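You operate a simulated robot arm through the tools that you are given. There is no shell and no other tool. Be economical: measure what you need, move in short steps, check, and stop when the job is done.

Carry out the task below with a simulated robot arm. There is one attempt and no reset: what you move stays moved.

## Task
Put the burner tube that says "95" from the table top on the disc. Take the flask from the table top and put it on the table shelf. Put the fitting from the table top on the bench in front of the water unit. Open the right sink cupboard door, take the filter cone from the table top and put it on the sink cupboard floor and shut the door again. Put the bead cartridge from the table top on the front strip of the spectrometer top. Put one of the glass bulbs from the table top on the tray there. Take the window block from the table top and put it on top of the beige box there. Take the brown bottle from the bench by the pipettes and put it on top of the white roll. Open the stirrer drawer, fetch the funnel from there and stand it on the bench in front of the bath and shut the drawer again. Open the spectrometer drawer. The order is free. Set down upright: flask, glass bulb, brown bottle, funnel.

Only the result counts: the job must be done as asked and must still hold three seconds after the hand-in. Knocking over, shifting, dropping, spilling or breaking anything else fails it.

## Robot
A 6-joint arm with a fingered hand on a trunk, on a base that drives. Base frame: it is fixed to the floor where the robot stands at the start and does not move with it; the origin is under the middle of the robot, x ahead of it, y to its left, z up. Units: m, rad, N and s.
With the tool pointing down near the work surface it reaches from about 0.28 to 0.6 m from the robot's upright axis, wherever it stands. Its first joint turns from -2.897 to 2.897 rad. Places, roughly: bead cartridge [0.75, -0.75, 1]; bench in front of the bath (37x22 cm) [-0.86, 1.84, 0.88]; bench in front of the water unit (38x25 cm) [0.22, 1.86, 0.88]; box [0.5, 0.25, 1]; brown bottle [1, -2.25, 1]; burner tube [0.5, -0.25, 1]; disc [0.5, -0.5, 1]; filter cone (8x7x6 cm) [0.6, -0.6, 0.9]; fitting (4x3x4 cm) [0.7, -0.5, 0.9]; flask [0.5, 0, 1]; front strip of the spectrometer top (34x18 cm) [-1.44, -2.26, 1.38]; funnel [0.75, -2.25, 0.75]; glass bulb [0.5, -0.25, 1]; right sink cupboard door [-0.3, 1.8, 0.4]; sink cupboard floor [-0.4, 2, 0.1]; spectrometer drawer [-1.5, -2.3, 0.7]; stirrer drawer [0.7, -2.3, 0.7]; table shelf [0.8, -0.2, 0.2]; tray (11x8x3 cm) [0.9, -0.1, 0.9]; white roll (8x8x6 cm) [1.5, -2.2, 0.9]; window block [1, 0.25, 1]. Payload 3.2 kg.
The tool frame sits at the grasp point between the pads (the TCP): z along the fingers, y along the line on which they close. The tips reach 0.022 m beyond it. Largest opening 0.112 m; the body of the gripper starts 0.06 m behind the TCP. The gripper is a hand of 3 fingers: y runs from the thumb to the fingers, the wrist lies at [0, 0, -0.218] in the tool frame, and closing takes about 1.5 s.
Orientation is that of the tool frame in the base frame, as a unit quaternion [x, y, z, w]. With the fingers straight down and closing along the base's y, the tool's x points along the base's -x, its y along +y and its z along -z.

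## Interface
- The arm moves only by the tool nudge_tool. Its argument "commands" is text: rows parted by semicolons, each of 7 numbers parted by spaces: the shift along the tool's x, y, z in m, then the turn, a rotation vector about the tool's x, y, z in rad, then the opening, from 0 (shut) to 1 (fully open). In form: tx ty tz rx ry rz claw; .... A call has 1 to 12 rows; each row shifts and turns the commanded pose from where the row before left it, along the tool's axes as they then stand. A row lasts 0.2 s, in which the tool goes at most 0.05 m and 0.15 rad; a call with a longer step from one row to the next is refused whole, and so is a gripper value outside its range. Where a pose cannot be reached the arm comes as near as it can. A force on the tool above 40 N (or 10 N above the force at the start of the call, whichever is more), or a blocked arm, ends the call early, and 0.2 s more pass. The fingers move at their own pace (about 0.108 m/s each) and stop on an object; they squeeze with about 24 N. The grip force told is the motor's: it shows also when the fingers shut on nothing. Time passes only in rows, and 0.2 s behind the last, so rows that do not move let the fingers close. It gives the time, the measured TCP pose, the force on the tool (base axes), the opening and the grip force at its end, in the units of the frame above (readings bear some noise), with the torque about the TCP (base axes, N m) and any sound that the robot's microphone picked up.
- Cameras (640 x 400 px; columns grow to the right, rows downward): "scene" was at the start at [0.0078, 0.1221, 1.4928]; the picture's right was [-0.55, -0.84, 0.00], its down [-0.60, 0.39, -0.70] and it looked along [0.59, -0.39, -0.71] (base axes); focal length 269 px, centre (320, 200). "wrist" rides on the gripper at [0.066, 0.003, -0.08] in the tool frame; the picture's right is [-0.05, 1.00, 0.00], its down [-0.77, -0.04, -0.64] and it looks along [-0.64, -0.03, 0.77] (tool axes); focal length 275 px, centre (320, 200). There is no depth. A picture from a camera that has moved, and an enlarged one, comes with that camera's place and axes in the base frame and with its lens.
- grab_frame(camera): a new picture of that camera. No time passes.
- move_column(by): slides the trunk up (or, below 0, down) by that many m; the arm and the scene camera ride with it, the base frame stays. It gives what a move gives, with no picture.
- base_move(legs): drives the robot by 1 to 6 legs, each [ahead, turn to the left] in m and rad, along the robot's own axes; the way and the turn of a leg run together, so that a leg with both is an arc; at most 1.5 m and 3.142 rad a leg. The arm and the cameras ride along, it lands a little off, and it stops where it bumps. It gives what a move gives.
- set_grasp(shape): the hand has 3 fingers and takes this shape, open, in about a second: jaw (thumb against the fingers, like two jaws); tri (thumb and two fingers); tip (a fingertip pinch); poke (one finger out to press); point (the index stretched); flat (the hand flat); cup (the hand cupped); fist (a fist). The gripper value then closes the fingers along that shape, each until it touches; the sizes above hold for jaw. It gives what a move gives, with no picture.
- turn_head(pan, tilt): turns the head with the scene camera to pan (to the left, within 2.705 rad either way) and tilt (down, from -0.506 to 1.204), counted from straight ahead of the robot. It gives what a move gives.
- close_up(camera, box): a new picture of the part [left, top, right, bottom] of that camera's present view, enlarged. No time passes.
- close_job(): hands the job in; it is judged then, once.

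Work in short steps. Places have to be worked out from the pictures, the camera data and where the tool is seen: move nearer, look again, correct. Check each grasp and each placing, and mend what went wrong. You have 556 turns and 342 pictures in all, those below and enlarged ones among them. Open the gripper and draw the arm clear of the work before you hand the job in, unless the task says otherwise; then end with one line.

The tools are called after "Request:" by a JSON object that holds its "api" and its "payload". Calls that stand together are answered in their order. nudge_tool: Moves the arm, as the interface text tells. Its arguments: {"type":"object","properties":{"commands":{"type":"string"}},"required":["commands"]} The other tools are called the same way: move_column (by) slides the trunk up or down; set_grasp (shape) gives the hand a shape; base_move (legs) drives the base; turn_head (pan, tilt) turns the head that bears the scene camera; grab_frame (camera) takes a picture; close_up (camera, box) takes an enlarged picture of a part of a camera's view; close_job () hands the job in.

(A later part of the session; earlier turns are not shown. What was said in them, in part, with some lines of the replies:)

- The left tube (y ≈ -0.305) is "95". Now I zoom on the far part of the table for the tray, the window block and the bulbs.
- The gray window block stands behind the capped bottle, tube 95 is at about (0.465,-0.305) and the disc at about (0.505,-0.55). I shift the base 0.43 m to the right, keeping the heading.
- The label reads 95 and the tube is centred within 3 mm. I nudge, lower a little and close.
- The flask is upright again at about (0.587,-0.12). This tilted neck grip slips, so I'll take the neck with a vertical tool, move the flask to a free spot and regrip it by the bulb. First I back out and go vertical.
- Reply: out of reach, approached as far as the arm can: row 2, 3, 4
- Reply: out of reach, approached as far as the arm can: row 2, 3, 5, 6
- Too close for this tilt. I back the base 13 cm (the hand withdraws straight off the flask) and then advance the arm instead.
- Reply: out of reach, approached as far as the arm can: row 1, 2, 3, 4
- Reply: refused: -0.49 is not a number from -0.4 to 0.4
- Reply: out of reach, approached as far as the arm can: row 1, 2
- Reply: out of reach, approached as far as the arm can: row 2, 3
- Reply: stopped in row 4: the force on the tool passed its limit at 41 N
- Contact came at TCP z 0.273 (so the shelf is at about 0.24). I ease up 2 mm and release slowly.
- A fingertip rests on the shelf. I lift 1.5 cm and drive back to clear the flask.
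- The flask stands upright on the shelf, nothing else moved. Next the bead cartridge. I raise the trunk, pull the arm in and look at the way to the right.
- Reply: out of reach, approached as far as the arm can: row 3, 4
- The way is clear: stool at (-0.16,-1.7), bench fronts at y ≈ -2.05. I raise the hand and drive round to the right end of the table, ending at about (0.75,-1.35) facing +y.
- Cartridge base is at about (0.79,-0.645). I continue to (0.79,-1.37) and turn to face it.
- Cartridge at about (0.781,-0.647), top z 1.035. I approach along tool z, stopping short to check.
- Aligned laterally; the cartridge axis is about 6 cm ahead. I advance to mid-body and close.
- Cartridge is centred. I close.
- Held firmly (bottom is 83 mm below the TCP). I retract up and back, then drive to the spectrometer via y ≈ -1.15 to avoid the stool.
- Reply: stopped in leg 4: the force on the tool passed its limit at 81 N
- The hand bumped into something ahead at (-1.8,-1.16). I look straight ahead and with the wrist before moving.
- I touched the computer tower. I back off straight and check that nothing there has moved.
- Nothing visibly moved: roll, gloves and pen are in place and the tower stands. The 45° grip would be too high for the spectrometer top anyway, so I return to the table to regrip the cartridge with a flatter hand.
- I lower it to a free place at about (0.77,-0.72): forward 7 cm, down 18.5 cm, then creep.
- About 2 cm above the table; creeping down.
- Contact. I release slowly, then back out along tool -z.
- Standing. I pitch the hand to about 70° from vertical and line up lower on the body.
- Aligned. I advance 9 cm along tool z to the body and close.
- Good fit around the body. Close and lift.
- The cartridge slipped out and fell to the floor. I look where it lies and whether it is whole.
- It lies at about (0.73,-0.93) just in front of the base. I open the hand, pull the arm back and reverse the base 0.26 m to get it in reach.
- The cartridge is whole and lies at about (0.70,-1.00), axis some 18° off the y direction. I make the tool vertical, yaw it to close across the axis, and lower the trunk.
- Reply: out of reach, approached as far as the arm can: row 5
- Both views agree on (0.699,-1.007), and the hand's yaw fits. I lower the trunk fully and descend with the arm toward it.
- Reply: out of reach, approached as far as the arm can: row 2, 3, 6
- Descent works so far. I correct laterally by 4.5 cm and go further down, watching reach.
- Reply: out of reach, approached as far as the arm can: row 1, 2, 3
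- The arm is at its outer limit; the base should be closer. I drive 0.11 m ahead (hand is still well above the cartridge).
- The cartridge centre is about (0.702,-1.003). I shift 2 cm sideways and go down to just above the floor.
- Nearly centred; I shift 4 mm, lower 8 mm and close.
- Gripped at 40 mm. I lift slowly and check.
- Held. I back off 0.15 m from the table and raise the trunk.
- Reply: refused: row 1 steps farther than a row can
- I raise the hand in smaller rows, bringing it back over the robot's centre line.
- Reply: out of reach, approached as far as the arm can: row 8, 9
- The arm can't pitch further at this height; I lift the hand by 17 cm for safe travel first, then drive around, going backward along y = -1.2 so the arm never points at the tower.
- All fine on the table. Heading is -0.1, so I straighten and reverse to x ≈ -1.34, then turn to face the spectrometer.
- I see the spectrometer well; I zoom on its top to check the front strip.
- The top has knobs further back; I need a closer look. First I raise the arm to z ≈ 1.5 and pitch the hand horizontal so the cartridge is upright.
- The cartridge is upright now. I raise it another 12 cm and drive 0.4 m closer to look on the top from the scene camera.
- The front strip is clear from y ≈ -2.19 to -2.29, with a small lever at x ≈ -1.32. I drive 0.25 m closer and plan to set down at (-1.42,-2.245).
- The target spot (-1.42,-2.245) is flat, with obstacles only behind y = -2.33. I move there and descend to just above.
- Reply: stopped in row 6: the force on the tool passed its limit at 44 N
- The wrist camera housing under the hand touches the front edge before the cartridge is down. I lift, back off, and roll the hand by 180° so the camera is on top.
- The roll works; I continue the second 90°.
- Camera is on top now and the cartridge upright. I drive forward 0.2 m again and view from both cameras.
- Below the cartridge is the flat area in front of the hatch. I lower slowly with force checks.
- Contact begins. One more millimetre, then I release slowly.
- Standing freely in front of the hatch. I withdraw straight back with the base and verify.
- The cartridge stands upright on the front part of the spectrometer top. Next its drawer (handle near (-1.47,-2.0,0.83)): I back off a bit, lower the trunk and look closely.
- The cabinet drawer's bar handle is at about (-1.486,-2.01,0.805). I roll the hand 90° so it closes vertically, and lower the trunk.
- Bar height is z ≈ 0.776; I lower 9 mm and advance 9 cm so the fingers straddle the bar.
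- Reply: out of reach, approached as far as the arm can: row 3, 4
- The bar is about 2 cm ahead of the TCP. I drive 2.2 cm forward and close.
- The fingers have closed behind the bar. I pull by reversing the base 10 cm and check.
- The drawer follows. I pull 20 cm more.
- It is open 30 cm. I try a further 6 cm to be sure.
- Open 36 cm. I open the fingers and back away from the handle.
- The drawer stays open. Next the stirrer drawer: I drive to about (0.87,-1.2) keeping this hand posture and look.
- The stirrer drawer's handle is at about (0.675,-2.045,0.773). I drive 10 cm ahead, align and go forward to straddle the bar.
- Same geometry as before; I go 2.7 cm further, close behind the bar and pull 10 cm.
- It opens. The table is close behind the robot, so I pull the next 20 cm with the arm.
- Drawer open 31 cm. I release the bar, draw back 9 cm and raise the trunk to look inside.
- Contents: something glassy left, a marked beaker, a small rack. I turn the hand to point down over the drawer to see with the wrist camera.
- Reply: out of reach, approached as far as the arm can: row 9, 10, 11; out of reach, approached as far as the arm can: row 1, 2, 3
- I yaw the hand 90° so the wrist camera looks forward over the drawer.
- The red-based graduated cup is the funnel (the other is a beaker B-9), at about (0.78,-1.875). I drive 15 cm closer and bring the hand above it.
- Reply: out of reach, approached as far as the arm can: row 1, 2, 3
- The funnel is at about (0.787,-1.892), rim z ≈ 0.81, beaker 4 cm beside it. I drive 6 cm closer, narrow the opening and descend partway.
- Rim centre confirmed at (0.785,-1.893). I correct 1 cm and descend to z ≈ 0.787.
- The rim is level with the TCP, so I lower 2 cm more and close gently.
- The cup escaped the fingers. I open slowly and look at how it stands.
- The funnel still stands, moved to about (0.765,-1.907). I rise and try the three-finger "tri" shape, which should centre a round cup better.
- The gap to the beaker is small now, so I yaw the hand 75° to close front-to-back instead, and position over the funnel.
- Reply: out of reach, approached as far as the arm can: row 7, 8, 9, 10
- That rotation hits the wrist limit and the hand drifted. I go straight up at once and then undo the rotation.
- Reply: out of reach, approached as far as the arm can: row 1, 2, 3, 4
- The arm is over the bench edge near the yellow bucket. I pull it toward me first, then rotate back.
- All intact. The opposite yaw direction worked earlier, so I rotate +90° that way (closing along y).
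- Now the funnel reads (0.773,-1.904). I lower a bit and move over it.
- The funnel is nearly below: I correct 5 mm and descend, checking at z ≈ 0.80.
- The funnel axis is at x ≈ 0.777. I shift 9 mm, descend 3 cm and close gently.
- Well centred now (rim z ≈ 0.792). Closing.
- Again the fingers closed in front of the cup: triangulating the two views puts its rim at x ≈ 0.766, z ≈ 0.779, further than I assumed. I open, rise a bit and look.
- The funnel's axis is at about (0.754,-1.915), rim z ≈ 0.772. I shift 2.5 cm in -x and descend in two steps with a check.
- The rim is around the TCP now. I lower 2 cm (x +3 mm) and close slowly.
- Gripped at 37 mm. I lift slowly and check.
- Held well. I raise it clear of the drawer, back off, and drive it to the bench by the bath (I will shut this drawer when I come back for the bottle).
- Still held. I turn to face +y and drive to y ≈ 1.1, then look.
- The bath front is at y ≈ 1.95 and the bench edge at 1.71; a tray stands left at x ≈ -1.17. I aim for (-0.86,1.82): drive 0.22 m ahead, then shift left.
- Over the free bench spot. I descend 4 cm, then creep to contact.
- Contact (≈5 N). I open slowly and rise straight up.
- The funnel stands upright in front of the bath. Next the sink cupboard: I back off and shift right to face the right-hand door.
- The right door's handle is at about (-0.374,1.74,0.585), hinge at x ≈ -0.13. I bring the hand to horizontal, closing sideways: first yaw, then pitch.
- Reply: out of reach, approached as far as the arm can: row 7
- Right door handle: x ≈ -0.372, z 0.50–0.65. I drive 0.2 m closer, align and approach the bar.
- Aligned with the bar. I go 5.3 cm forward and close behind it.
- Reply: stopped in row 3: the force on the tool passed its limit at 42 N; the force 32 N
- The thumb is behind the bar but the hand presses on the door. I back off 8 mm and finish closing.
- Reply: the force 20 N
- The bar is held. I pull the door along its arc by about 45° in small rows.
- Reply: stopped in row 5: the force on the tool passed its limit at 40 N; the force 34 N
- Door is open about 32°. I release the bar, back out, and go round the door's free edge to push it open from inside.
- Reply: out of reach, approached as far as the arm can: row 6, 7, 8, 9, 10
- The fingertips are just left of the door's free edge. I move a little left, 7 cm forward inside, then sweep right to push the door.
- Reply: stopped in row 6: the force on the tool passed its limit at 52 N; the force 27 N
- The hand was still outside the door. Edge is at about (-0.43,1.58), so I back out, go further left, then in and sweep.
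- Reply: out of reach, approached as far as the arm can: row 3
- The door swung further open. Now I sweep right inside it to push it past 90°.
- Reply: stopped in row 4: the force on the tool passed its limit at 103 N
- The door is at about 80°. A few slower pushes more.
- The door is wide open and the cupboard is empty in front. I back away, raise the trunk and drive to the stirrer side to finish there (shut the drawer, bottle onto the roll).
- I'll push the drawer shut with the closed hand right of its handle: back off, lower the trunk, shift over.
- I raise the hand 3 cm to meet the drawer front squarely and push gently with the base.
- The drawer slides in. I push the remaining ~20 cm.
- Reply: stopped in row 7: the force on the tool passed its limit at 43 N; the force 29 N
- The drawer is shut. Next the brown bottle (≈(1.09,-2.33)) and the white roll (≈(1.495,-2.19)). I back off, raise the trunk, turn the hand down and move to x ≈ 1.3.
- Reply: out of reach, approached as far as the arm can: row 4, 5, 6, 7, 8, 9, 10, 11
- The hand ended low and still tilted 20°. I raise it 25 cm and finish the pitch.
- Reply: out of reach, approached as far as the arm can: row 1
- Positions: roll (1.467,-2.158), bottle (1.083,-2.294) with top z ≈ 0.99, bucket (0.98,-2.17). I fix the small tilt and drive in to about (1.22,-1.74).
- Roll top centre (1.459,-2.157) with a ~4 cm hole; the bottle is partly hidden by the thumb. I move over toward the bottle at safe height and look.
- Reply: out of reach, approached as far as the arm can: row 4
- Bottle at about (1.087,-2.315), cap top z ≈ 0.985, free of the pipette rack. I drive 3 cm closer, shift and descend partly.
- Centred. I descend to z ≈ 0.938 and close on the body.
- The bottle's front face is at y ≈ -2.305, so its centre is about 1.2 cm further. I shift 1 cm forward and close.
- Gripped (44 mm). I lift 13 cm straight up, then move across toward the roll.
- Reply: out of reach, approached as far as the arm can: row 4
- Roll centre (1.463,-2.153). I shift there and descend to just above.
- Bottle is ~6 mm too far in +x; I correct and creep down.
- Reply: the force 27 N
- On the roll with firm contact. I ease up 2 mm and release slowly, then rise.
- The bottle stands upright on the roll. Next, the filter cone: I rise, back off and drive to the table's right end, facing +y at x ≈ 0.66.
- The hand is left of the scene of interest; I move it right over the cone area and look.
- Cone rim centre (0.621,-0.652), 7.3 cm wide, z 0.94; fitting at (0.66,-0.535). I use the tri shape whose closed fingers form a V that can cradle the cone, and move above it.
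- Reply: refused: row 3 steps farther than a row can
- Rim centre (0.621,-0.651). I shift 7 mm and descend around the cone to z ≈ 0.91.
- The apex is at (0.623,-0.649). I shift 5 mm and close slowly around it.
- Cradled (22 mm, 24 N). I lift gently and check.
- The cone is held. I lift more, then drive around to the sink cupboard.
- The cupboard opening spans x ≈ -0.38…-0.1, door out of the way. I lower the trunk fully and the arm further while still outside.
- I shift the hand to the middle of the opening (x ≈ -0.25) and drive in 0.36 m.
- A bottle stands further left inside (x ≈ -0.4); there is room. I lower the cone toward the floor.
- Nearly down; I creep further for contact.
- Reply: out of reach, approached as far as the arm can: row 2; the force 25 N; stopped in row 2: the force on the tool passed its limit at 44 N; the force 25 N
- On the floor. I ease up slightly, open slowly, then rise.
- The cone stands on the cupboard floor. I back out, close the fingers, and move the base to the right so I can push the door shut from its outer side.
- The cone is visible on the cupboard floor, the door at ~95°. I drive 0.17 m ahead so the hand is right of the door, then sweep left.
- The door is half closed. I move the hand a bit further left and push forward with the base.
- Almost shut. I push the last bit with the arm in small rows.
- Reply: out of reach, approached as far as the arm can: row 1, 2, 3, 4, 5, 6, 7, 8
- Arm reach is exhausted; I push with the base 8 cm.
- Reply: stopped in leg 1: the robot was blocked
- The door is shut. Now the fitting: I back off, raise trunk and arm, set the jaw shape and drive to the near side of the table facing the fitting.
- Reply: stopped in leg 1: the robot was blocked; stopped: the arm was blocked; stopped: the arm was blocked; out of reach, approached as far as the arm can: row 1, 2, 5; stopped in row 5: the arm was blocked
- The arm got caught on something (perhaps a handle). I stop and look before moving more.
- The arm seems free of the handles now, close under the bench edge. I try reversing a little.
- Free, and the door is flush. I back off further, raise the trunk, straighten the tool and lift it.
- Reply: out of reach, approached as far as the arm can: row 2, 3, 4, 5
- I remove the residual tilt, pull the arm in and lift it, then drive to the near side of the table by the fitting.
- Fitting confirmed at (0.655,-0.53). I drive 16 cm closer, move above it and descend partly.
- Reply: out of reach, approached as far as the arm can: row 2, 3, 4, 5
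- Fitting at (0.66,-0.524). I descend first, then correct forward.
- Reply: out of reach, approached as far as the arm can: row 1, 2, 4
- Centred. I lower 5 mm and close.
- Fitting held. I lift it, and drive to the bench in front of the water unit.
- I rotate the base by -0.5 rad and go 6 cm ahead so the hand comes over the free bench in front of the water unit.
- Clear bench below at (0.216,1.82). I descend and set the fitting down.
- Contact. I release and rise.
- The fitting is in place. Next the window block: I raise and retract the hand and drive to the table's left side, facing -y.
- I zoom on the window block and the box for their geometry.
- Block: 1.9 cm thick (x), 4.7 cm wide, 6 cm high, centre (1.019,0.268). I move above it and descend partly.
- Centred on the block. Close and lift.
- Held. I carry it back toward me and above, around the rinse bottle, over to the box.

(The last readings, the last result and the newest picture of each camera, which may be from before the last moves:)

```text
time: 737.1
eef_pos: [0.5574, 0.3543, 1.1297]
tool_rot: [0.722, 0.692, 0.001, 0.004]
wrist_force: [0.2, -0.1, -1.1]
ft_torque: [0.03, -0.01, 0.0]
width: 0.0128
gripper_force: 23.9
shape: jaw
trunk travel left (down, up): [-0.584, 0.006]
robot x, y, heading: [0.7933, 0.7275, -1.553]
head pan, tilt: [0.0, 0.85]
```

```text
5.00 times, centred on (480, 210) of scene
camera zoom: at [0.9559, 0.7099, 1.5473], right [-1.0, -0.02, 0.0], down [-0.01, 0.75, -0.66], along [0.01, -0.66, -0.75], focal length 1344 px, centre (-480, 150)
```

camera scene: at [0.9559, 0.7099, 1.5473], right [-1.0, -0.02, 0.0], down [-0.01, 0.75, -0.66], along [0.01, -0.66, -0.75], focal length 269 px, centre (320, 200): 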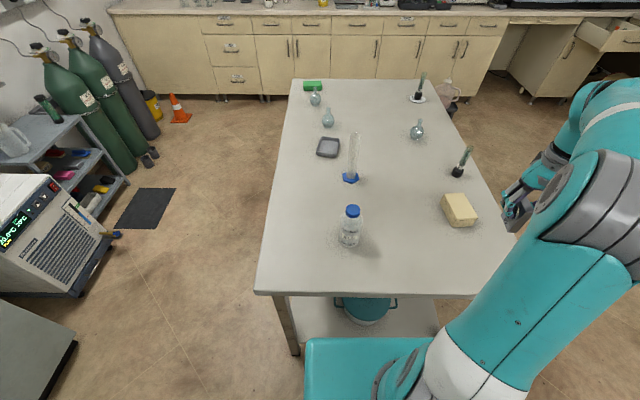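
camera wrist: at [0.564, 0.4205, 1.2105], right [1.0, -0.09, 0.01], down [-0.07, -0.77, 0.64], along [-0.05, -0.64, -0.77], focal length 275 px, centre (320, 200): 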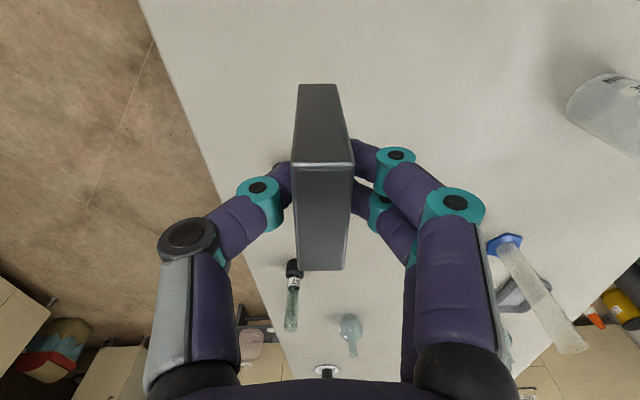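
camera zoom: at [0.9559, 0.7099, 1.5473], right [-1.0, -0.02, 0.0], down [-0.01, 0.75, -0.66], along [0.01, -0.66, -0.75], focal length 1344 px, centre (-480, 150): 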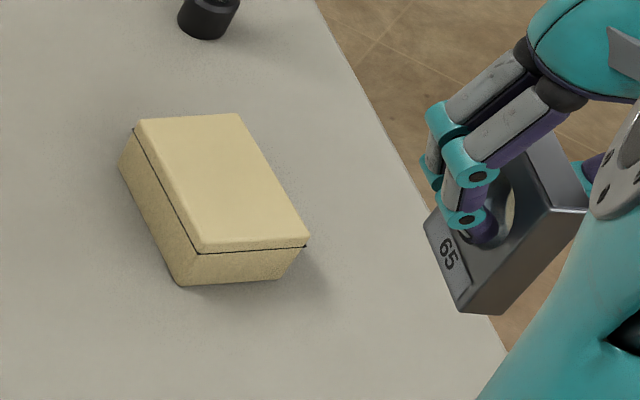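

Box top centre is about (0.537,0.173), z ≈ 0.92, size 6.7×10.5 cm. I lower somewhat and move over it.

Request:
{"api": "nudge_tool", "payload": {"commands": "-0.03 0 0.025 0 0 0 0.05;-0.03 -0.002 0.025 0 0 0 0.05;-0.03 -0.002 0.025 0 0 0 0.05;-0.03 0 0.025 0 0 0 0.05;-0.03 0 0 0 0 0 0.05;-0.03 0 0 0 0 0 0.05;0 0 0 0 0 0 0.05"}}

Request:
{"api": "close_up", "payload": {"camera": "scene", "box": [400, 140, 560, 250]}}

Request:
{"api": "grab_frame", "payload": {"camera": "wrist"}}

```text
time: 738.8
eef_pos: [0.5493, 0.1779, 1.0295]
tool_rot: [0.722, 0.692, 0.002, 0.002]
wrist_force: [-0.1, -0.4, -0.4]
ft_torque: [0.0, 0.01, 0.03]
width: 0.0123
gripper_force: 24.2
shape: jaw
out of reach, approached as far as the arm can: row 6
trunk travel left (down, up): [-0.584, 0.006]
robot x, y, heading: [0.7886, 0.7194, -1.552]
head pan, tilt: [0.0, 0.85]
```

```text
3.64 times, centred on (480, 195) of scene
camera zoom: at [0.9557, 0.7097, 1.5473], right [-1.0, -0.02, 0.0], down [-0.01, 0.75, -0.66], along [0.01, -0.66, -0.75], focal length 978 px, centre (-262, 218)
```

zoom: 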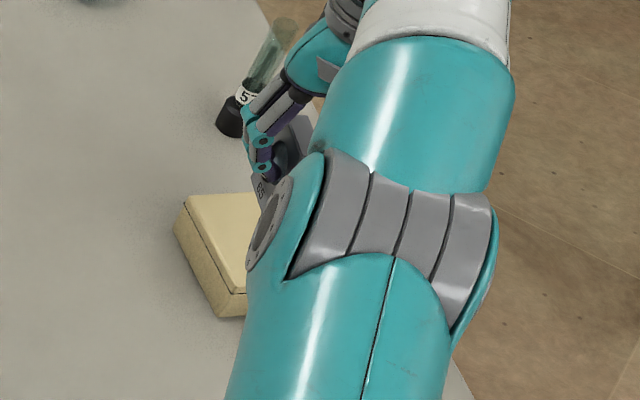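

```text
62 pictures are left
camera wrist: at [0.5555, 0.2455, 1.111], right [1.0, -0.09, 0.01], down [-0.07, -0.77, 0.64], along [-0.05, -0.64, -0.77], focal length 275 px, centre (320, 200)
```

wrist: 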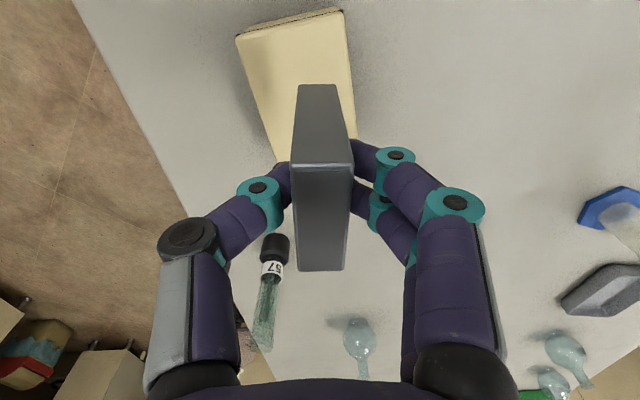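

Box centre refined to (0.539,0.177). I shift 1 cm and lower.

Request:
{"api": "nudge_tool", "payload": {"commands": "0 -0.01 0.015 0 0 0 0.05;0 0 0.015 0 0 0 0.05;0 0 0.01 0 0 0 0.05;0 0 0.005 0 0 0 0.05;0 0 0 0 0 0 0.05"}}

Request:
{"api": "grab_frame", "payload": {"camera": "wrist"}}

```text
time: 740.0
eef_pos: [0.54, 0.1796, 0.982]
tool_rot: [0.721, 0.693, 0.001, 0.003]
wrist_force: [0.1, 0.4, -1.2]
ft_torque: [0.02, -0.02, -0.01]
width: 0.0125
gripper_force: 23.9
shape: jaw
trunk travel left (down, up): [-0.584, 0.006]
robot x, y, heading: [0.7895, 0.7224, -1.55]
head pan, tilt: [0.0, 0.85]
```

```text
61 pictures are left
camera wrist: at [0.5477, 0.2448, 1.0629], right [1.0, -0.09, 0.0], down [-0.07, -0.77, 0.64], along [-0.05, -0.64, -0.77], focal length 275 px, centre (320, 200)
```

wrist: 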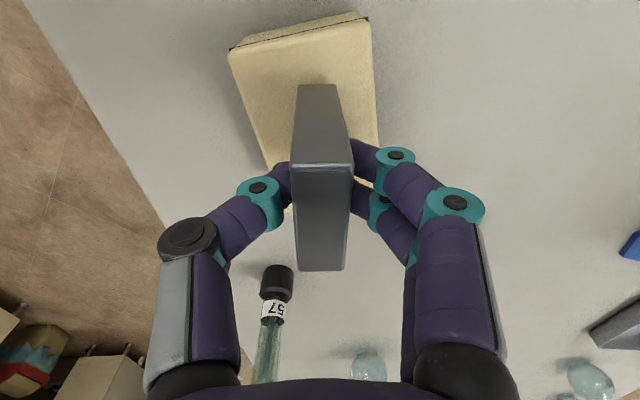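

Request:
{"api": "nudge_tool", "payload": {"commands": "0 0 0.003 0 0 0 0.05;0 0 0.003 0 0 0 0.05;0 0 0.002 0 0 0 0.05;0 0 0 0 0 0 0.05"}}

Request:
{"api": "nudge_tool", "payload": {"commands": "0 0 0.002 0 0 0 0.05;0 0 0.002 0 0 0 0.05;0 0 0 0 0 0 0.05"}}

Request:
{"api": "nudge_tool", "payload": {"commands": "0 0 0.002 0 0 0 0.05;0 0 0.002 0 0 0 0.05;0 0 0 0 0 0 0.05"}}

```text
time: 741.0
eef_pos: [0.5421, 0.18, 0.9757]
tool_rot: [0.721, 0.693, -0.001, 0.004]
wrist_force: [-2.4, -2.6, 17.2]
ft_torque: [-0.04, 0.04, -0.02]
width: 0.0133
gripper_force: 23.8
shape: jaw
trunk travel left (down, up): [-0.584, 0.006]
robot x, y, heading: [0.7904, 0.7263, -1.548]
head pan, tilt: [0.0, 0.85]
```

```text
time: 741.9
eef_pos: [0.5408, 0.1793, 0.9748]
tool_rot: [0.721, 0.693, -0.005, 0.004]
wrist_force: [0.9, 1.2, 21.2]
ft_torque: [0.02, -0.06, -0.04]
width: 0.0155
gripper_force: 24.2
shape: jaw
trunk travel left (down, up): [-0.584, 0.006]
robot x, y, heading: [0.7926, 0.725, -1.551]
head pan, tilt: [0.0, 0.85]
stopped in row 3: the force on the tool passed its limit at 40 N (the readings are from after the stop); the commanded pose is now the measured one
```

```text
time: 742.4
eef_pos: [0.541, 0.1789, 0.9734]
tool_rot: [0.721, 0.693, -0.007, 0.006]
wrist_force: [3.0, 4.2, 23.7]
ft_torque: [0.07, -0.09, 0.03]
width: 0.0163
gripper_force: 24.6
shape: jaw
trunk travel left (down, up): [-0.584, 0.006]
robot x, y, heading: [0.7925, 0.7223, -1.557]
head pan, tilt: [0.0, 0.85]
stopped in row 2: the force on the tool passed its limit at 42 N (the readings are from after the stop); the commanded pose is now the measured one
```

Firm contact. I ease up and release slowly.

Request:
{"api": "nudge_tool", "payload": {"commands": "0 0 -0.003 0 0 0 0.05;0 0 0 0 0 0 0.2;0 0 0 0 0 0 0.28;0 0 0 0 0 0 0.4;0 0 0 0 0 0 0.55;0 0 0 0 0 0 0.55;0 0 -0.03 0 0 0 0.55;0 0 -0.04 0 0 0 0.55;0 0 -0.045 0 0 0 0.55;0.03 0 0 0 0 0 0.7;0 0 0 0 0 0 0.7"}}

Request:
{"api": "grab_frame", "payload": {"camera": "wrist"}}

```text
time: 744.8
eef_pos: [0.5602, 0.2204, 1.0825]
tool_rot: [0.721, 0.693, -0.006, 0.004]
wrist_force: [0.3, -0.3, 0.4]
ft_torque: [0.02, 0.01, -0.01]
width: 0.0779
gripper_force: 0.0
shape: jaw
out of reach, approached as far as the arm can: row 8, 9
trunk travel left (down, up): [-0.584, 0.006]
robot x, y, heading: [0.788, 0.7241, -1.546]
head pan, tilt: [0.0, 0.85]
```

```text
60 pictures are left
camera wrist: at [0.5664, 0.2874, 1.1634], right [1.0, -0.09, 0.0], down [-0.07, -0.76, 0.65], along [-0.06, -0.64, -0.76], focal length 275 px, centre (320, 200)
```

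wrist: 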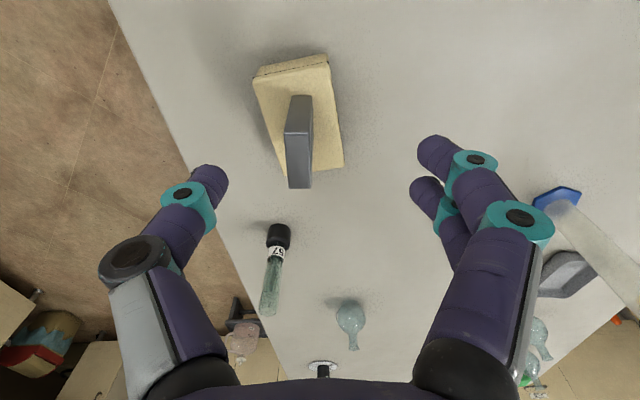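

The window block stands on the box. Last: a glass bulb into the tray, from the table's far side. I retract and drive around to about (1.5,-0.22) facing -x.

Request:
{"api": "nudge_tool", "payload": {"commands": "0.035 0.01 -0.03 0 0 0 1;0.035 0.02 -0.03 0 0 0 1;0.03 0.03 -0.02 0 0 0 1;0 0.03 0 0 0 0 1;0 0 0 0 0 0 1"}}

Request:
{"api": "base_move", "payload": {"legs": [[-0.2, 0], [0, 1.55], [0.82, 0], [0, -1.571], [1.14, 0], [0, -1.571]]}}

Request:
{"api": "turn_head", "payload": {"pan": 0.0, "tilt": 0.85}}

Request:
{"api": "grab_frame", "payload": {"camera": "scene"}}

Request:
{"api": "grab_frame", "payload": {"camera": "wrist"}}

```text
refused: row 2 steps farther than a row can; nothing moved
```

```text
time: 767.0
eef_pos: [1.0862, 0.0195, 1.0829]
tool_rot: [0.999, -0.051, -0.006, -0.001]
wrist_force: [0.1, -0.1, -0.4]
ft_torque: [0.02, -0.03, 0.03]
width: 0.0784
gripper_force: 0.0
shape: jaw
trunk travel left (down, up): [-0.584, 0.006]
robot x, y, heading: [1.5734, -0.2443, 3.1]
head pan, tilt: [0.0, 0.85]
```

```text
time: 767.6
eef_pos: [1.0866, 0.0188, 1.0835]
tool_rot: [0.999, -0.052, -0.006, -0.001]
wrist_force: [1.1, 0.1, 0.2]
ft_torque: [0.02, 0.01, 0.02]
width: 0.0781
gripper_force: 0.0
shape: jaw
trunk travel left (down, up): [-0.584, 0.006]
robot x, y, heading: [1.5748, -0.2438, 3.098]
head pan, tilt: [0.0, 0.85]
```

```text
59 pictures are left
camera scene: at [1.549, -0.406, 1.5473], right [0.04, 1.0, 0.0], down [0.75, -0.03, -0.66], along [-0.66, 0.03, -0.75], focal length 269 px, centre (320, 200)
```

scene: 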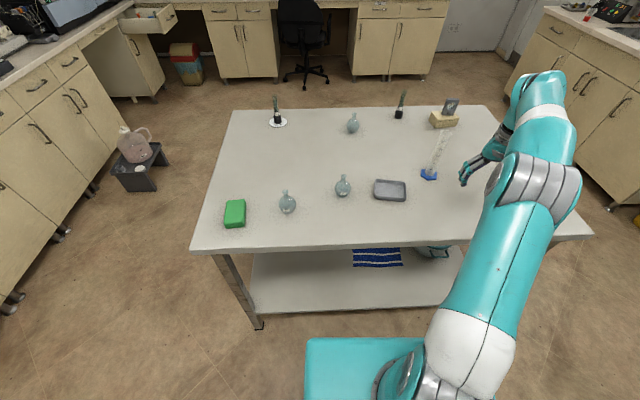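

```text
58 pictures are left
camera wrist: at [1.1541, 0.0094, 1.1633], right [-0.15, -0.99, 0.0], down [-0.76, 0.11, 0.65], along [-0.64, 0.1, -0.76], focal length 275 px, centre (320, 200)
```

wrist: 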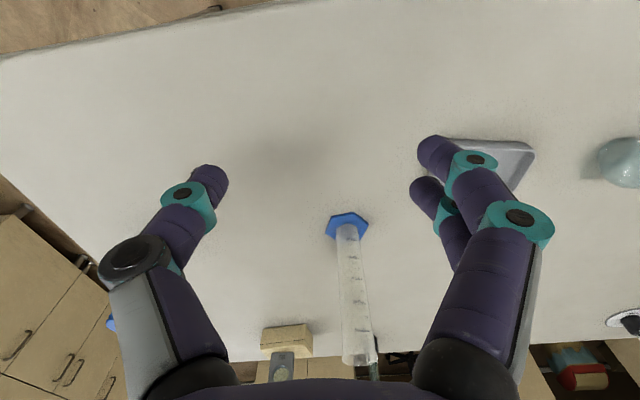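

The tray is at (0.945,-0.146) and a bulb at (0.933,-0.301). I move the hand sideways to the bulb's y, raise slightly, then drive 12 cm closer.

Request:
{"api": "nudge_tool", "payload": {"commands": "0.02 0.04 -0.02 0 0 0 1;0.02 0.04 -0.02 0 0 0 1;0 0.045 0 0 0 0 1;0 0.045 0 0 0 0 1;0 0.045 0 0 0 0 1;0 0.045 0 0 0 0 1;0 0.045 0 0 0 0 1;0 0 0 0 0 0 1"}}

Request:
{"api": "base_move", "payload": {"legs": [[0.12, 0]]}}

Request:
{"api": "grab_frame", "payload": {"camera": "wrist"}}

Request:
{"api": "grab_frame", "payload": {"camera": "scene"}}

```text
time: 769.5
eef_pos: [1.096, -0.2874, 1.1269]
tool_rot: [0.999, -0.052, -0.007, 0.0]
wrist_force: [-0.1, 0.2, -0.3]
ft_torque: [0.0, -0.04, 0.01]
width: 0.112
gripper_force: 0.0
shape: jaw
trunk travel left (down, up): [-0.584, 0.006]
robot x, y, heading: [1.5737, -0.2442, 3.099]
head pan, tilt: [0.0, 0.85]
```

```text
time: 770.7
eef_pos: [0.9744, -0.2821, 1.1253]
tool_rot: [0.999, -0.052, -0.006, 0.0]
wrist_force: [-0.2, 0.1, 0.4]
ft_torque: [0.0, 0.0, 0.04]
width: 0.1122
gripper_force: 0.1
shape: jaw
trunk travel left (down, up): [-0.584, 0.006]
robot x, y, heading: [1.455, -0.239, 3.094]
head pan, tilt: [0.0, 0.85]
```

```text
57 pictures are left
camera wrist: at [1.0416, -0.2925, 1.2059], right [-0.15, -0.99, 0.0], down [-0.76, 0.11, 0.64], along [-0.64, 0.1, -0.76], focal length 275 px, centre (320, 200)
```

wrist: 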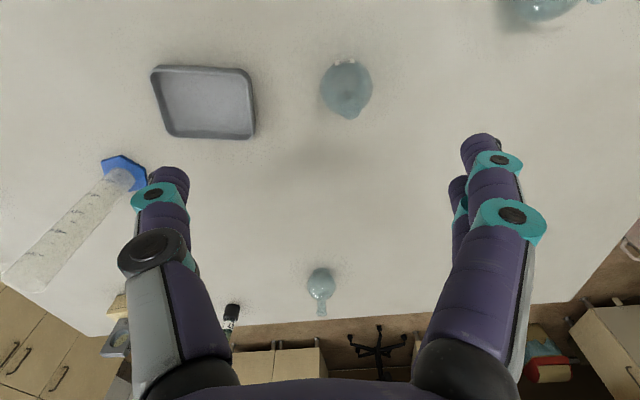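

```text
56 pictures are left
camera scene: at [1.4282, -0.4008, 1.5472], right [0.04, 1.0, 0.0], down [0.75, -0.03, -0.66], along [-0.66, 0.03, -0.75], focal length 269 px, centre (320, 200)
```

scene: 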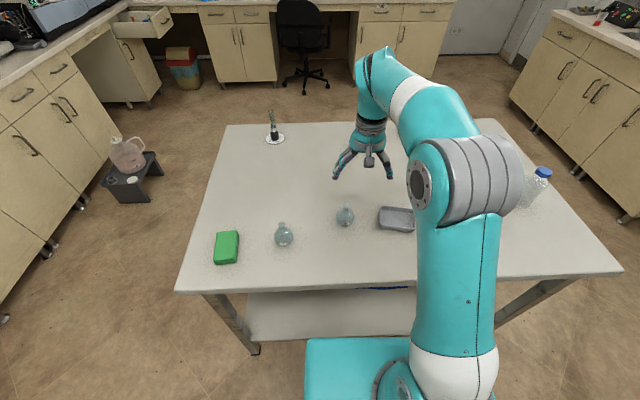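

The bulb's axis is at (0.942,-0.304), neck top z ≈ 0.975; tray centre (0.947,-0.146). I'll take it by the neck. Move over and descend partway.

Request:
{"api": "nudge_tool", "payload": {"commands": "-0.014 0.013 0.02 0 0 0 1;-0.014 0.013 0.03 0 0 0 1;0 0 0.035 0 0 0 0.8;0 0 0 0 0 0 0.8"}}

Request:
{"api": "grab_frame", "payload": {"camera": "wrist"}}

```text
time: 771.7
eef_pos: [0.9393, -0.3046, 1.0392]
tool_rot: [0.999, -0.051, -0.006, 0.0]
wrist_force: [-0.3, 0.6, -0.3]
ft_torque: [0.0, -0.02, -0.01]
width: 0.0898
gripper_force: 0.2
shape: jaw
trunk travel left (down, up): [-0.584, 0.006]
robot x, y, heading: [1.4537, -0.2378, 3.1]
head pan, tilt: [0.0, 0.85]
```

```text
55 pictures are left
camera wrist: at [1.0071, -0.3161, 1.1201], right [-0.15, -0.99, 0.0], down [-0.75, 0.11, 0.65], along [-0.64, 0.1, -0.76], focal length 275 px, centre (320, 200)
```

wrist: 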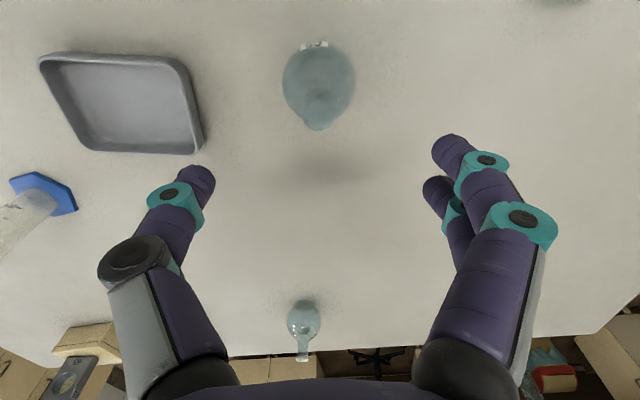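

Consistent: neck at (0.943,-0.3045), top z 0.978. I descend to neck height and close gently.

Request:
{"api": "nudge_tool", "payload": {"commands": "0.004 0 0.03 0 0 0 0.7;0 0 0.03 0 0 0 0.7;0 0 0.016 0 0 0 0.7;0 0 0 0 0 0 0.7"}}

Request:
{"api": "grab_frame", "payload": {"camera": "wrist"}}

```text
time: 772.7
eef_pos: [0.9436, -0.3062, 0.9657]
tool_rot: [0.999, -0.052, -0.005, 0.0]
wrist_force: [0.0, -0.4, 0.7]
ft_torque: [-0.02, -0.04, -0.03]
width: 0.0791
gripper_force: 0.0
shape: jaw
trunk travel left (down, up): [-0.584, 0.006]
robot x, y, heading: [1.4538, -0.2385, 3.099]
head pan, tilt: [0.0, 0.85]
```

```text
54 pictures are left
camera wrist: at [1.0114, -0.3161, 1.0456], right [-0.15, -0.99, 0.0], down [-0.75, 0.11, 0.65], along [-0.64, 0.1, -0.76], focal length 275 px, centre (320, 200)
```

wrist: 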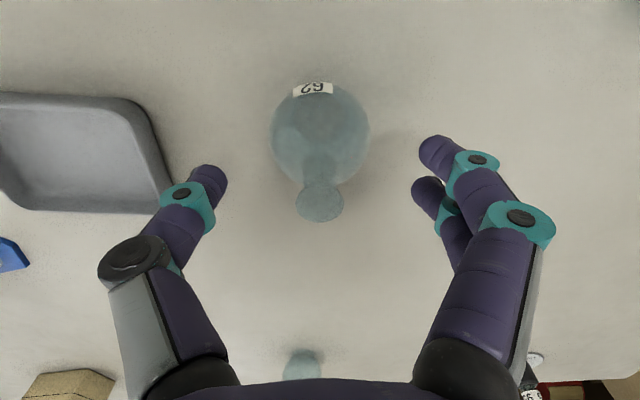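

The neck's rim is level with the TCP, so I lower 14 mm more and close.

Request:
{"api": "nudge_tool", "payload": {"commands": "0 0 0.014 0 0 0 0.6;0 0 0 0 0 0 0.45;0 0 0 0 0 0 0.3;0 0 0 0 0 0 0.2;0 0 0 0 0 0 0.1;0 0 0 0 0 0 0.02;0 0 0 0 0 0 0;0 0 0 0 0 0 0"}}

Request:
{"api": "grab_frame", "payload": {"camera": "wrist"}}

```text
time: 774.5
eef_pos: [0.9453, -0.304, 0.9547]
tool_rot: [0.999, -0.052, -0.008, 0.0]
wrist_force: [-0.3, 3.9, 22.6]
ft_torque: [-0.21, 0.18, -0.06]
width: 0.0111
gripper_force: 23.9
shape: jaw
trunk travel left (down, up): [-0.584, 0.006]
robot x, y, heading: [1.4548, -0.2364, 3.097]
head pan, tilt: [0.0, 0.85]
```

```text
53 pictures are left
camera wrist: at [1.0125, -0.315, 1.0343], right [-0.15, -0.99, 0.0], down [-0.75, 0.12, 0.65], along [-0.64, 0.1, -0.76], focal length 275 px, centre (320, 200)
```

wrist: 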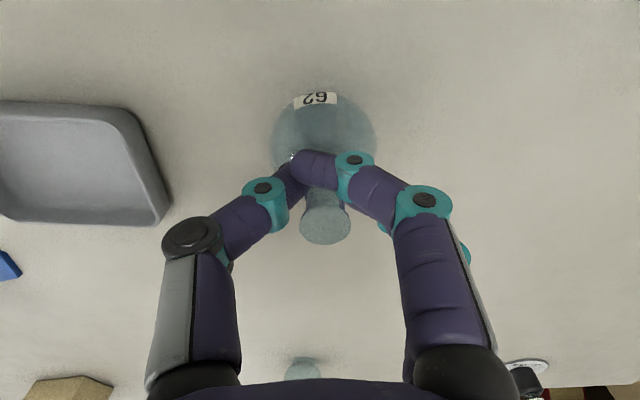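

Gripped at the neck (the fingers press on the sphere). I lift gently and check.

Request:
{"api": "nudge_tool", "payload": {"commands": "0 0 -0.005 0 0 0 0;0 0 -0.01 0 0 0 0;0 0 -0.02 0 0 0 0;0 0 -0.03 0 0 0 0;0 0 0 0 0 0 0"}}

Request:
{"api": "grab_frame", "payload": {"camera": "wrist"}}

```text
time: 775.7
eef_pos: [0.9465, -0.3026, 1.0149]
tool_rot: [0.999, -0.051, -0.006, -0.001]
wrist_force: [-0.6, -0.6, -0.3]
ft_torque: [0.02, 0.01, -0.02]
width: 0.0081
gripper_force: 23.3
shape: jaw
trunk travel left (down, up): [-0.584, 0.006]
robot x, y, heading: [1.4535, -0.2331, 3.096]
head pan, tilt: [0.0, 0.85]
```

```text
52 pictures are left
camera wrist: at [1.0137, -0.313, 1.0958], right [-0.15, -0.99, 0.0], down [-0.76, 0.11, 0.65], along [-0.64, 0.1, -0.76], focal length 275 px, centre (320, 200)
```

wrist: 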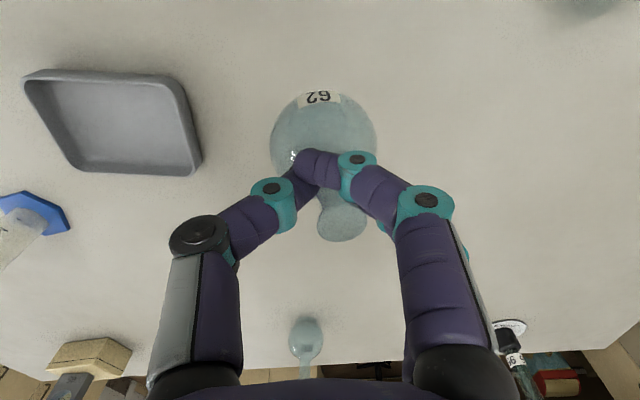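

Held, slightly tilted. I zoom from the scene camera to judge the tilt.

Request:
{"api": "close_up", "payload": {"camera": "scene", "box": [300, 130, 420, 240]}}

```text
3.64 times, centred on (360, 185) of scene
camera zoom: at [1.4296, -0.4009, 1.5472], right [0.04, 1.0, 0.0], down [0.75, -0.03, -0.66], along [-0.66, 0.03, -0.75], focal length 978 px, centre (174, 254)
```

zoom: 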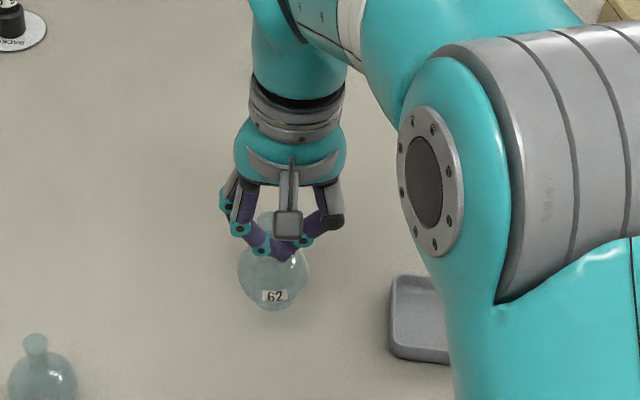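

It leans about 9°; I correct by rotating -0.15 rad about tool x and move over the tray.

Request:
{"api": "nudge_tool", "payload": {"commands": "0 0 -0.01 -0.075 0 0 0;0 0 -0.01 -0.075 0 0 0;-0.006 -0.039 0 0 0 0 0;-0.006 -0.039 0 0 0 0 0;-0.006 -0.039 0 0 0 0 0;-0.005 -0.038 0 0 0 0 0;0 0 0 0 0 0 0"}}

Request:
{"api": "grab_frame", "payload": {"camera": "wrist"}}

Request:
{"api": "close_up", "payload": {"camera": "scene", "box": [330, 130, 470, 250]}}

```text
time: 777.3
eef_pos: [0.9401, -0.1485, 1.0132]
tool_rot: [0.996, -0.052, -0.01, 0.074]
wrist_force: [0.3, -0.1, -0.8]
ft_torque: [-0.02, 0.0, 0.02]
width: 0.0078
gripper_force: 24.2
shape: jaw
trunk travel left (down, up): [-0.584, 0.006]
robot x, y, heading: [1.4579, -0.2368, 3.098]
head pan, tilt: [0.0, 0.85]
```

```text
50 pictures are left
camera wrist: at [1.0091, -0.1463, 1.093], right [-0.15, -0.98, 0.15], down [-0.75, 0.21, 0.63], along [-0.65, -0.02, -0.76], focal length 275 px, centre (320, 200)
```

wrist: 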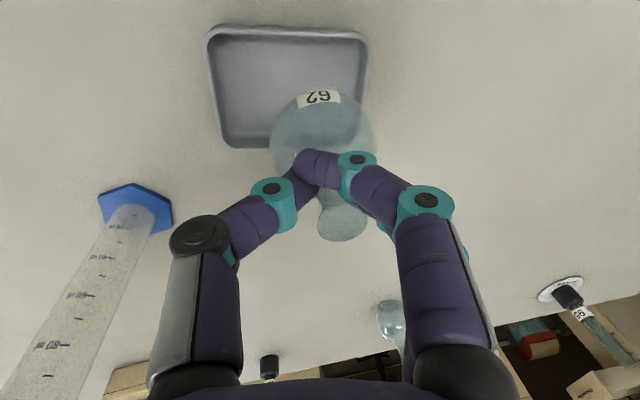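

```text
3.33 times, centred on (400, 190) of scene
camera zoom: at [1.4297, -0.401, 1.5473], right [0.04, 1.0, 0.0], down [0.75, -0.03, -0.66], along [-0.66, 0.03, -0.75], focal length 896 px, centre (53, 233)
```

zoom: 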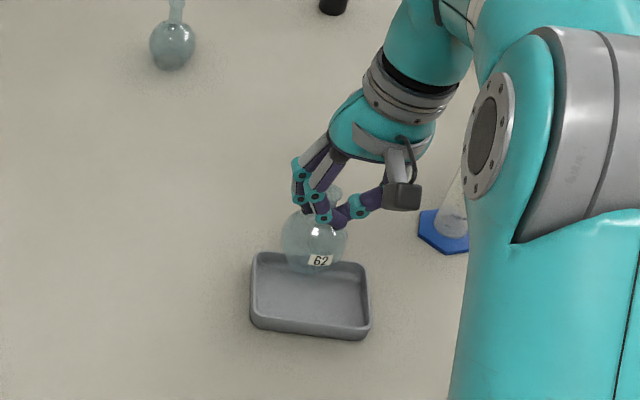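

Relative to perspective the bulb is now close to upright. I shift 8 mm to the tray's centre and lower along the true vertical.

Request:
{"api": "nudge_tool", "payload": {"commands": "0.007 -0.009 0 0 0 0 0;0 -0.003 0.02 0 0 0 0;0 -0.003 0.018 0 0 0 0;0 0 0 0 0 0 0"}}

Request:
{"api": "close_up", "payload": {"camera": "scene", "box": [330, 130, 470, 250]}}

```text
time: 778.3
eef_pos: [0.9501, -0.1409, 0.9728]
tool_rot: [0.996, -0.051, -0.01, 0.074]
wrist_force: [0.4, 0.3, -1.2]
ft_torque: [0.0, -0.02, -0.03]
width: 0.008
gripper_force: 24.1
shape: jaw
trunk travel left (down, up): [-0.584, 0.006]
robot x, y, heading: [1.4542, -0.2391, 3.099]
head pan, tilt: [0.0, 0.85]
```

```text
3.33 times, centred on (400, 190) of scene
camera zoom: at [1.4297, -0.4008, 1.5473], right [0.04, 1.0, 0.0], down [0.75, -0.03, -0.66], along [-0.66, 0.03, -0.75], focal length 896 px, centre (53, 233)
```

zoom: 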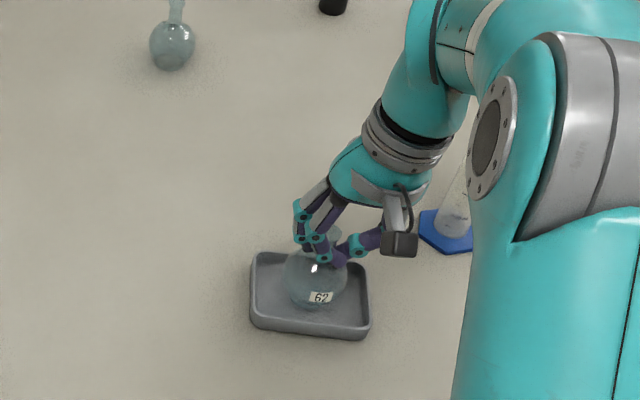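

Request:
{"api": "nudge_tool", "payload": {"commands": "0 0 0.003 0 0 0 0;0 0 0.002 0 0 0 0;0 0 0 0 0 0 0"}}

```text
time: 779.1
eef_pos: [0.9483, -0.1417, 0.9675]
tool_rot: [0.996, -0.052, -0.01, 0.074]
wrist_force: [-0.5, -0.8, -0.3]
ft_torque: [0.02, -0.01, -0.01]
width: 0.0082
gripper_force: 23.8
shape: jaw
trunk travel left (down, up): [-0.584, 0.006]
robot x, y, heading: [1.4554, -0.2376, 3.095]
head pan, tilt: [0.0, 0.85]
```

Request:
{"api": "nudge_tool", "payload": {"commands": "0 0 0.002 0 0 0 0;0 0 0.0015 0 0 0 0;0 0 0 0 0 0 0"}}

```text
time: 779.9
eef_pos: [0.9464, -0.1441, 0.9648]
tool_rot: [0.996, -0.051, -0.01, 0.075]
wrist_force: [-0.3, 0.2, -1.2]
ft_torque: [0.0, -0.02, 0.02]
width: 0.0081
gripper_force: 23.6
shape: jaw
trunk travel left (down, up): [-0.584, 0.006]
robot x, y, heading: [1.4528, -0.2365, 3.103]
head pan, tilt: [0.0, 0.85]
```

Request:
{"api": "nudge_tool", "payload": {"commands": "0 0 0.002 0 0 0 0;0 0 0.0015 0 0 0 0;0 0 0 0 0 0 0"}}

```text
time: 780.7
eef_pos: [0.947, -0.1431, 0.9603]
tool_rot: [0.996, -0.051, -0.01, 0.074]
wrist_force: [0.3, 0.1, 0.0]
ft_torque: [-0.01, -0.02, 0.02]
width: 0.008
gripper_force: 24.3
shape: jaw
trunk travel left (down, up): [-0.584, 0.006]
robot x, y, heading: [1.4504, -0.2352, 3.096]
head pan, tilt: [0.0, 0.85]
```

Request:
{"api": "nudge_tool", "payload": {"commands": "0 0 0.0015 0 0 0 0;0 0 0.0015 0 0 0 0;0 0 0 0 0 0 0"}}

```text
time: 781.5
eef_pos: [0.9478, -0.144, 0.958]
tool_rot: [0.996, -0.052, -0.01, 0.075]
wrist_force: [1.3, -1.3, 8.2]
ft_torque: [-0.03, 0.04, -0.02]
width: 0.0086
gripper_force: 24.1
shape: jaw
trunk travel left (down, up): [-0.584, 0.006]
robot x, y, heading: [1.4569, -0.2388, 3.096]
head pan, tilt: [0.0, 0.85]
```

Contact on the tray floor. I look once for the bulb's tilt before releasing.

Request:
{"api": "close_up", "payload": {"camera": "scene", "box": [350, 170, 430, 240]}}

Request:
{"api": "grab_frame", "payload": {"camera": "wrist"}}

```text
5.71 times, centred on (390, 205) of scene
camera zoom: at [1.4308, -0.4013, 1.5474], right [0.04, 1.0, 0.0], down [0.75, -0.03, -0.66], along [-0.66, 0.03, -0.75], focal length 1536 px, centre (-80, 171)
```

zoom: 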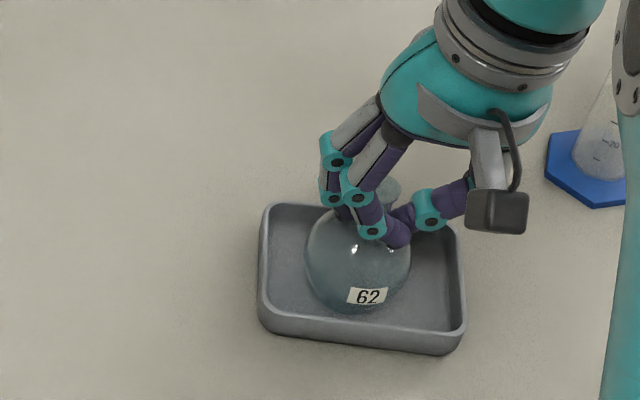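

```text
46 pictures are left
camera wrist: at [1.0169, -0.1412, 1.0384], right [-0.15, -0.98, 0.15], down [-0.74, 0.21, 0.63], along [-0.65, -0.02, -0.76], focal length 275 px, centre (320, 200)
```

wrist: 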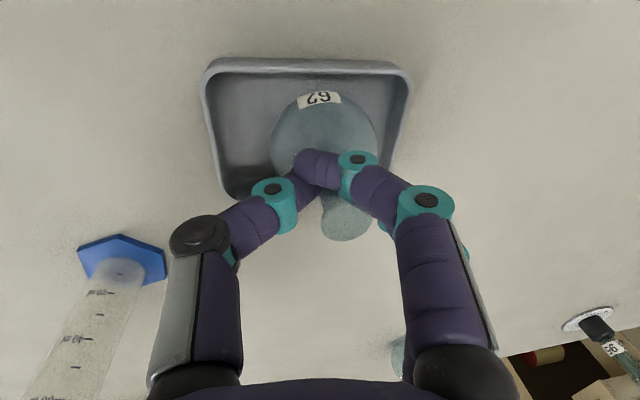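

Near upright (about 4°). I release slowly and rise along the tool axis.

Request:
{"api": "nudge_tool", "payload": {"commands": "0 0 0 0 0 0 0.1;0 0 0 0 0 0 0.14;0 0 0 0 0 0 0.18;0 0 0 0 0 0 0.24;0 0 0 0 0 0 0.32;0 0 0 0 0 0 0.42;0 0 0 0 0 0 0.55;0 0 0 0 0 0 0.55;0 0.004 -0.03 0 0 0 0.55;0 0.005 -0.035 0 0 0 0.55;0 0.005 -0.04 0 0 0 0.55;0 0 0 0 0 0 0.55"}}

Request:
{"api": "close_up", "payload": {"camera": "scene", "box": [350, 170, 430, 240]}}

Request:
{"api": "grab_frame", "payload": {"camera": "wrist"}}

```text
time: 784.1
eef_pos: [0.9498, -0.1414, 1.0653]
tool_rot: [0.996, -0.051, -0.011, 0.075]
wrist_force: [-0.7, 0.0, 0.2]
ft_torque: [-0.01, 0.03, 0.0]
width: 0.0608
gripper_force: 0.1
shape: jaw
trunk travel left (down, up): [-0.584, 0.006]
robot x, y, heading: [1.4586, -0.2378, 3.099]
head pan, tilt: [0.0, 0.85]
```

```text
5.71 times, centred on (390, 205) of scene
camera zoom: at [1.4296, -0.4008, 1.5473], right [0.04, 1.0, 0.0], down [0.75, -0.03, -0.66], along [-0.66, 0.03, -0.75], focal length 1536 px, centre (-80, 171)
```

zoom: 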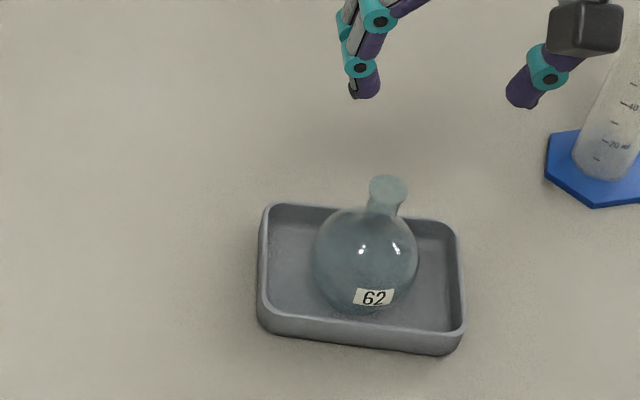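

```text
44 pictures are left
camera wrist: at [1.0187, -0.1395, 1.1454], right [-0.15, -0.98, 0.15], down [-0.75, 0.21, 0.63], along [-0.65, -0.02, -0.76], focal length 275 px, centre (320, 200)
```

wrist: 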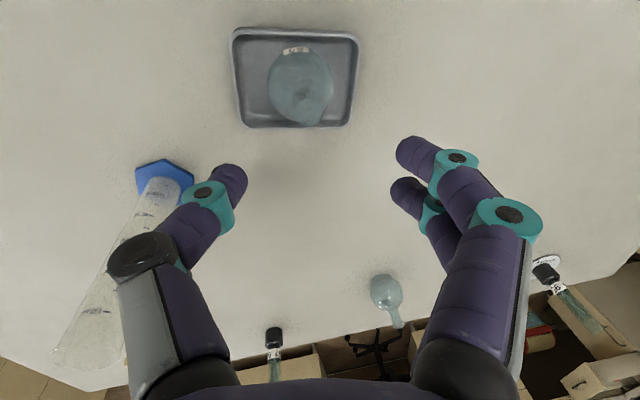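

The bulb stands upright in the tray. I lift the hand, back off from the table and take final check pictures.

Request:
{"api": "nudge_tool", "payload": {"commands": "0 0 -0.03 0 0 0 1;0.03 0 -0.02 0 0 0 1;0.03 0 0 0 0 0 1;0 0 0 0 0 0 1"}}

Request:
{"api": "base_move", "payload": {"legs": [[-0.4, 0]]}}

Request:
{"api": "turn_head", "payload": {"pan": 0.0, "tilt": 0.5}}

Request:
{"api": "grab_frame", "payload": {"camera": "scene"}}

Request:
{"api": "close_up", "payload": {"camera": "scene", "box": [200, 130, 440, 280]}}

```text
time: 785.1
eef_pos: [1.0105, -0.1419, 1.1141]
tool_rot: [0.996, -0.051, -0.01, 0.075]
wrist_force: [0.7, 0.4, -0.2]
ft_torque: [0.0, 0.01, 0.01]
width: 0.1119
gripper_force: 0.1
shape: jaw
trunk travel left (down, up): [-0.584, 0.006]
robot x, y, heading: [1.4548, -0.2361, 3.099]
head pan, tilt: [0.0, 0.85]
```

```text
time: 787.6
eef_pos: [1.4069, -0.1548, 1.115]
tool_rot: [0.995, -0.057, -0.011, 0.075]
wrist_force: [-0.3, 0.3, 0.3]
ft_torque: [-0.01, 0.04, 0.0]
width: 0.112
gripper_force: 0.0
shape: jaw
trunk travel left (down, up): [-0.584, 0.006]
robot x, y, heading: [1.8485, -0.2557, 3.084]
head pan, tilt: [0.0, 0.85]
```

```text
time: 788.4
eef_pos: [1.4072, -0.1548, 1.1134]
tool_rot: [0.996, -0.058, -0.011, 0.074]
wrist_force: [-0.1, 0.4, -0.1]
ft_torque: [-0.02, -0.02, -0.03]
width: 0.1116
gripper_force: 0.1
shape: jaw
trunk travel left (down, up): [-0.584, 0.006]
robot x, y, heading: [1.8497, -0.2589, 3.079]
head pan, tilt: [0.0, 0.499]
```

```text
43 pictures are left
camera scene: at [1.8101, -0.4199, 1.5772], right [0.06, 1.0, 0.0], down [0.48, -0.03, -0.88], along [-0.88, 0.05, -0.48], focal length 269 px, centre (320, 200)
```

scene: 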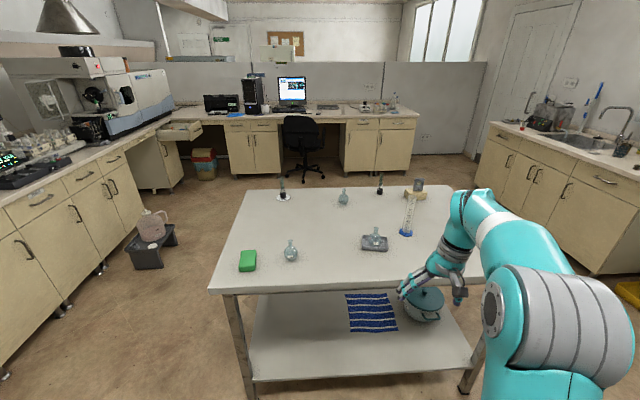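

```text
2.67 times, centred on (320, 205) of scene
camera zoom: at [1.8101, -0.4199, 1.5772], right [0.06, 1.0, 0.0], down [0.48, -0.03, -0.88], along [-0.88, 0.05, -0.48], focal length 717 px, centre (320, 187)
```

zoom: 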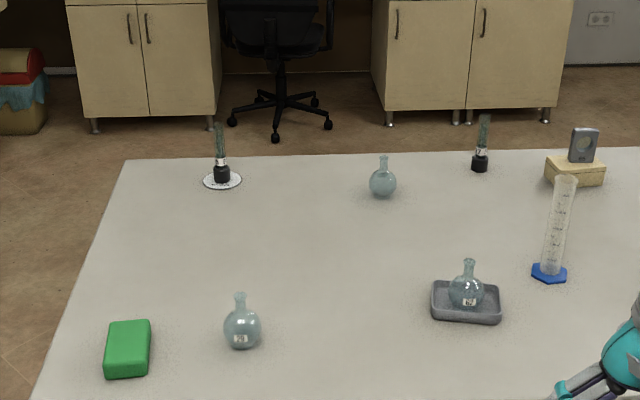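

Everything on the table looks right. A zoom on the spectrometer and the tower for a last check.

Request:
{"api": "close_up", "payload": {"camera": "scene", "box": [60, 50, 340, 170]}}

Request:
{"api": "close_up", "payload": {"camera": "scene", "box": [470, 80, 640, 200]}}

```text
2.29 times, centred on (200, 110) of scene
camera zoom: at [1.8101, -0.4199, 1.5772], right [0.06, 1.0, 0.0], down [0.48, -0.03, -0.88], along [-0.88, 0.05, -0.48], focal length 614 px, centre (594, 406)
```

zoom: 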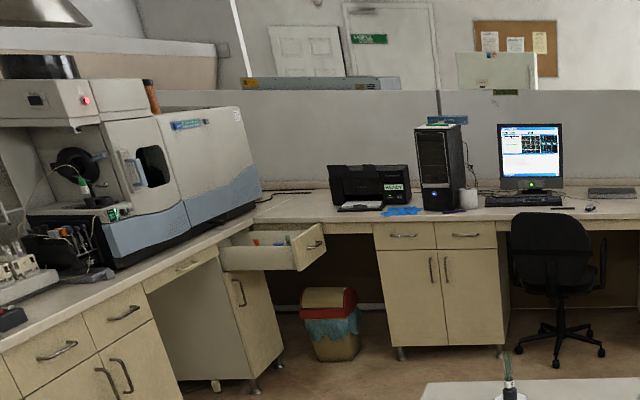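

```text
3.33 times, centred on (555, 140) of scene
camera zoom: at [1.8101, -0.4199, 1.5772], right [0.06, 1.0, 0.0], down [0.48, -0.03, -0.88], along [-0.88, 0.05, -0.48], focal length 896 px, centre (-463, 400)
```

zoom: 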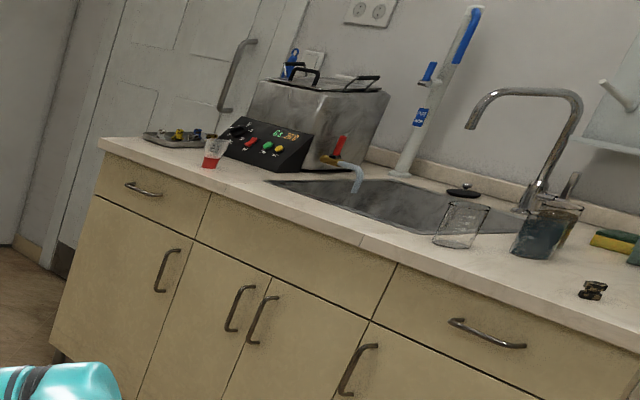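

All the goals are visible as asked: cartridge on the spectrometer, its drawer open, sink door shut, funnel and fitting in place. The hand is open and clear, so I hand in.

Request:
{"api": "close_job", "payload": {}}

```text
The job is handed in.
```

I carried out all ten tasks and handed the job in. Last pictures show everything in place, except that flask, cone and bottle were last seen when I put them down. The bead cartridge fell to the floor once, and on the way I bumped the computer tower with 81 N; I saw no damage to either, but could not tell whether the tower shifted slightly.
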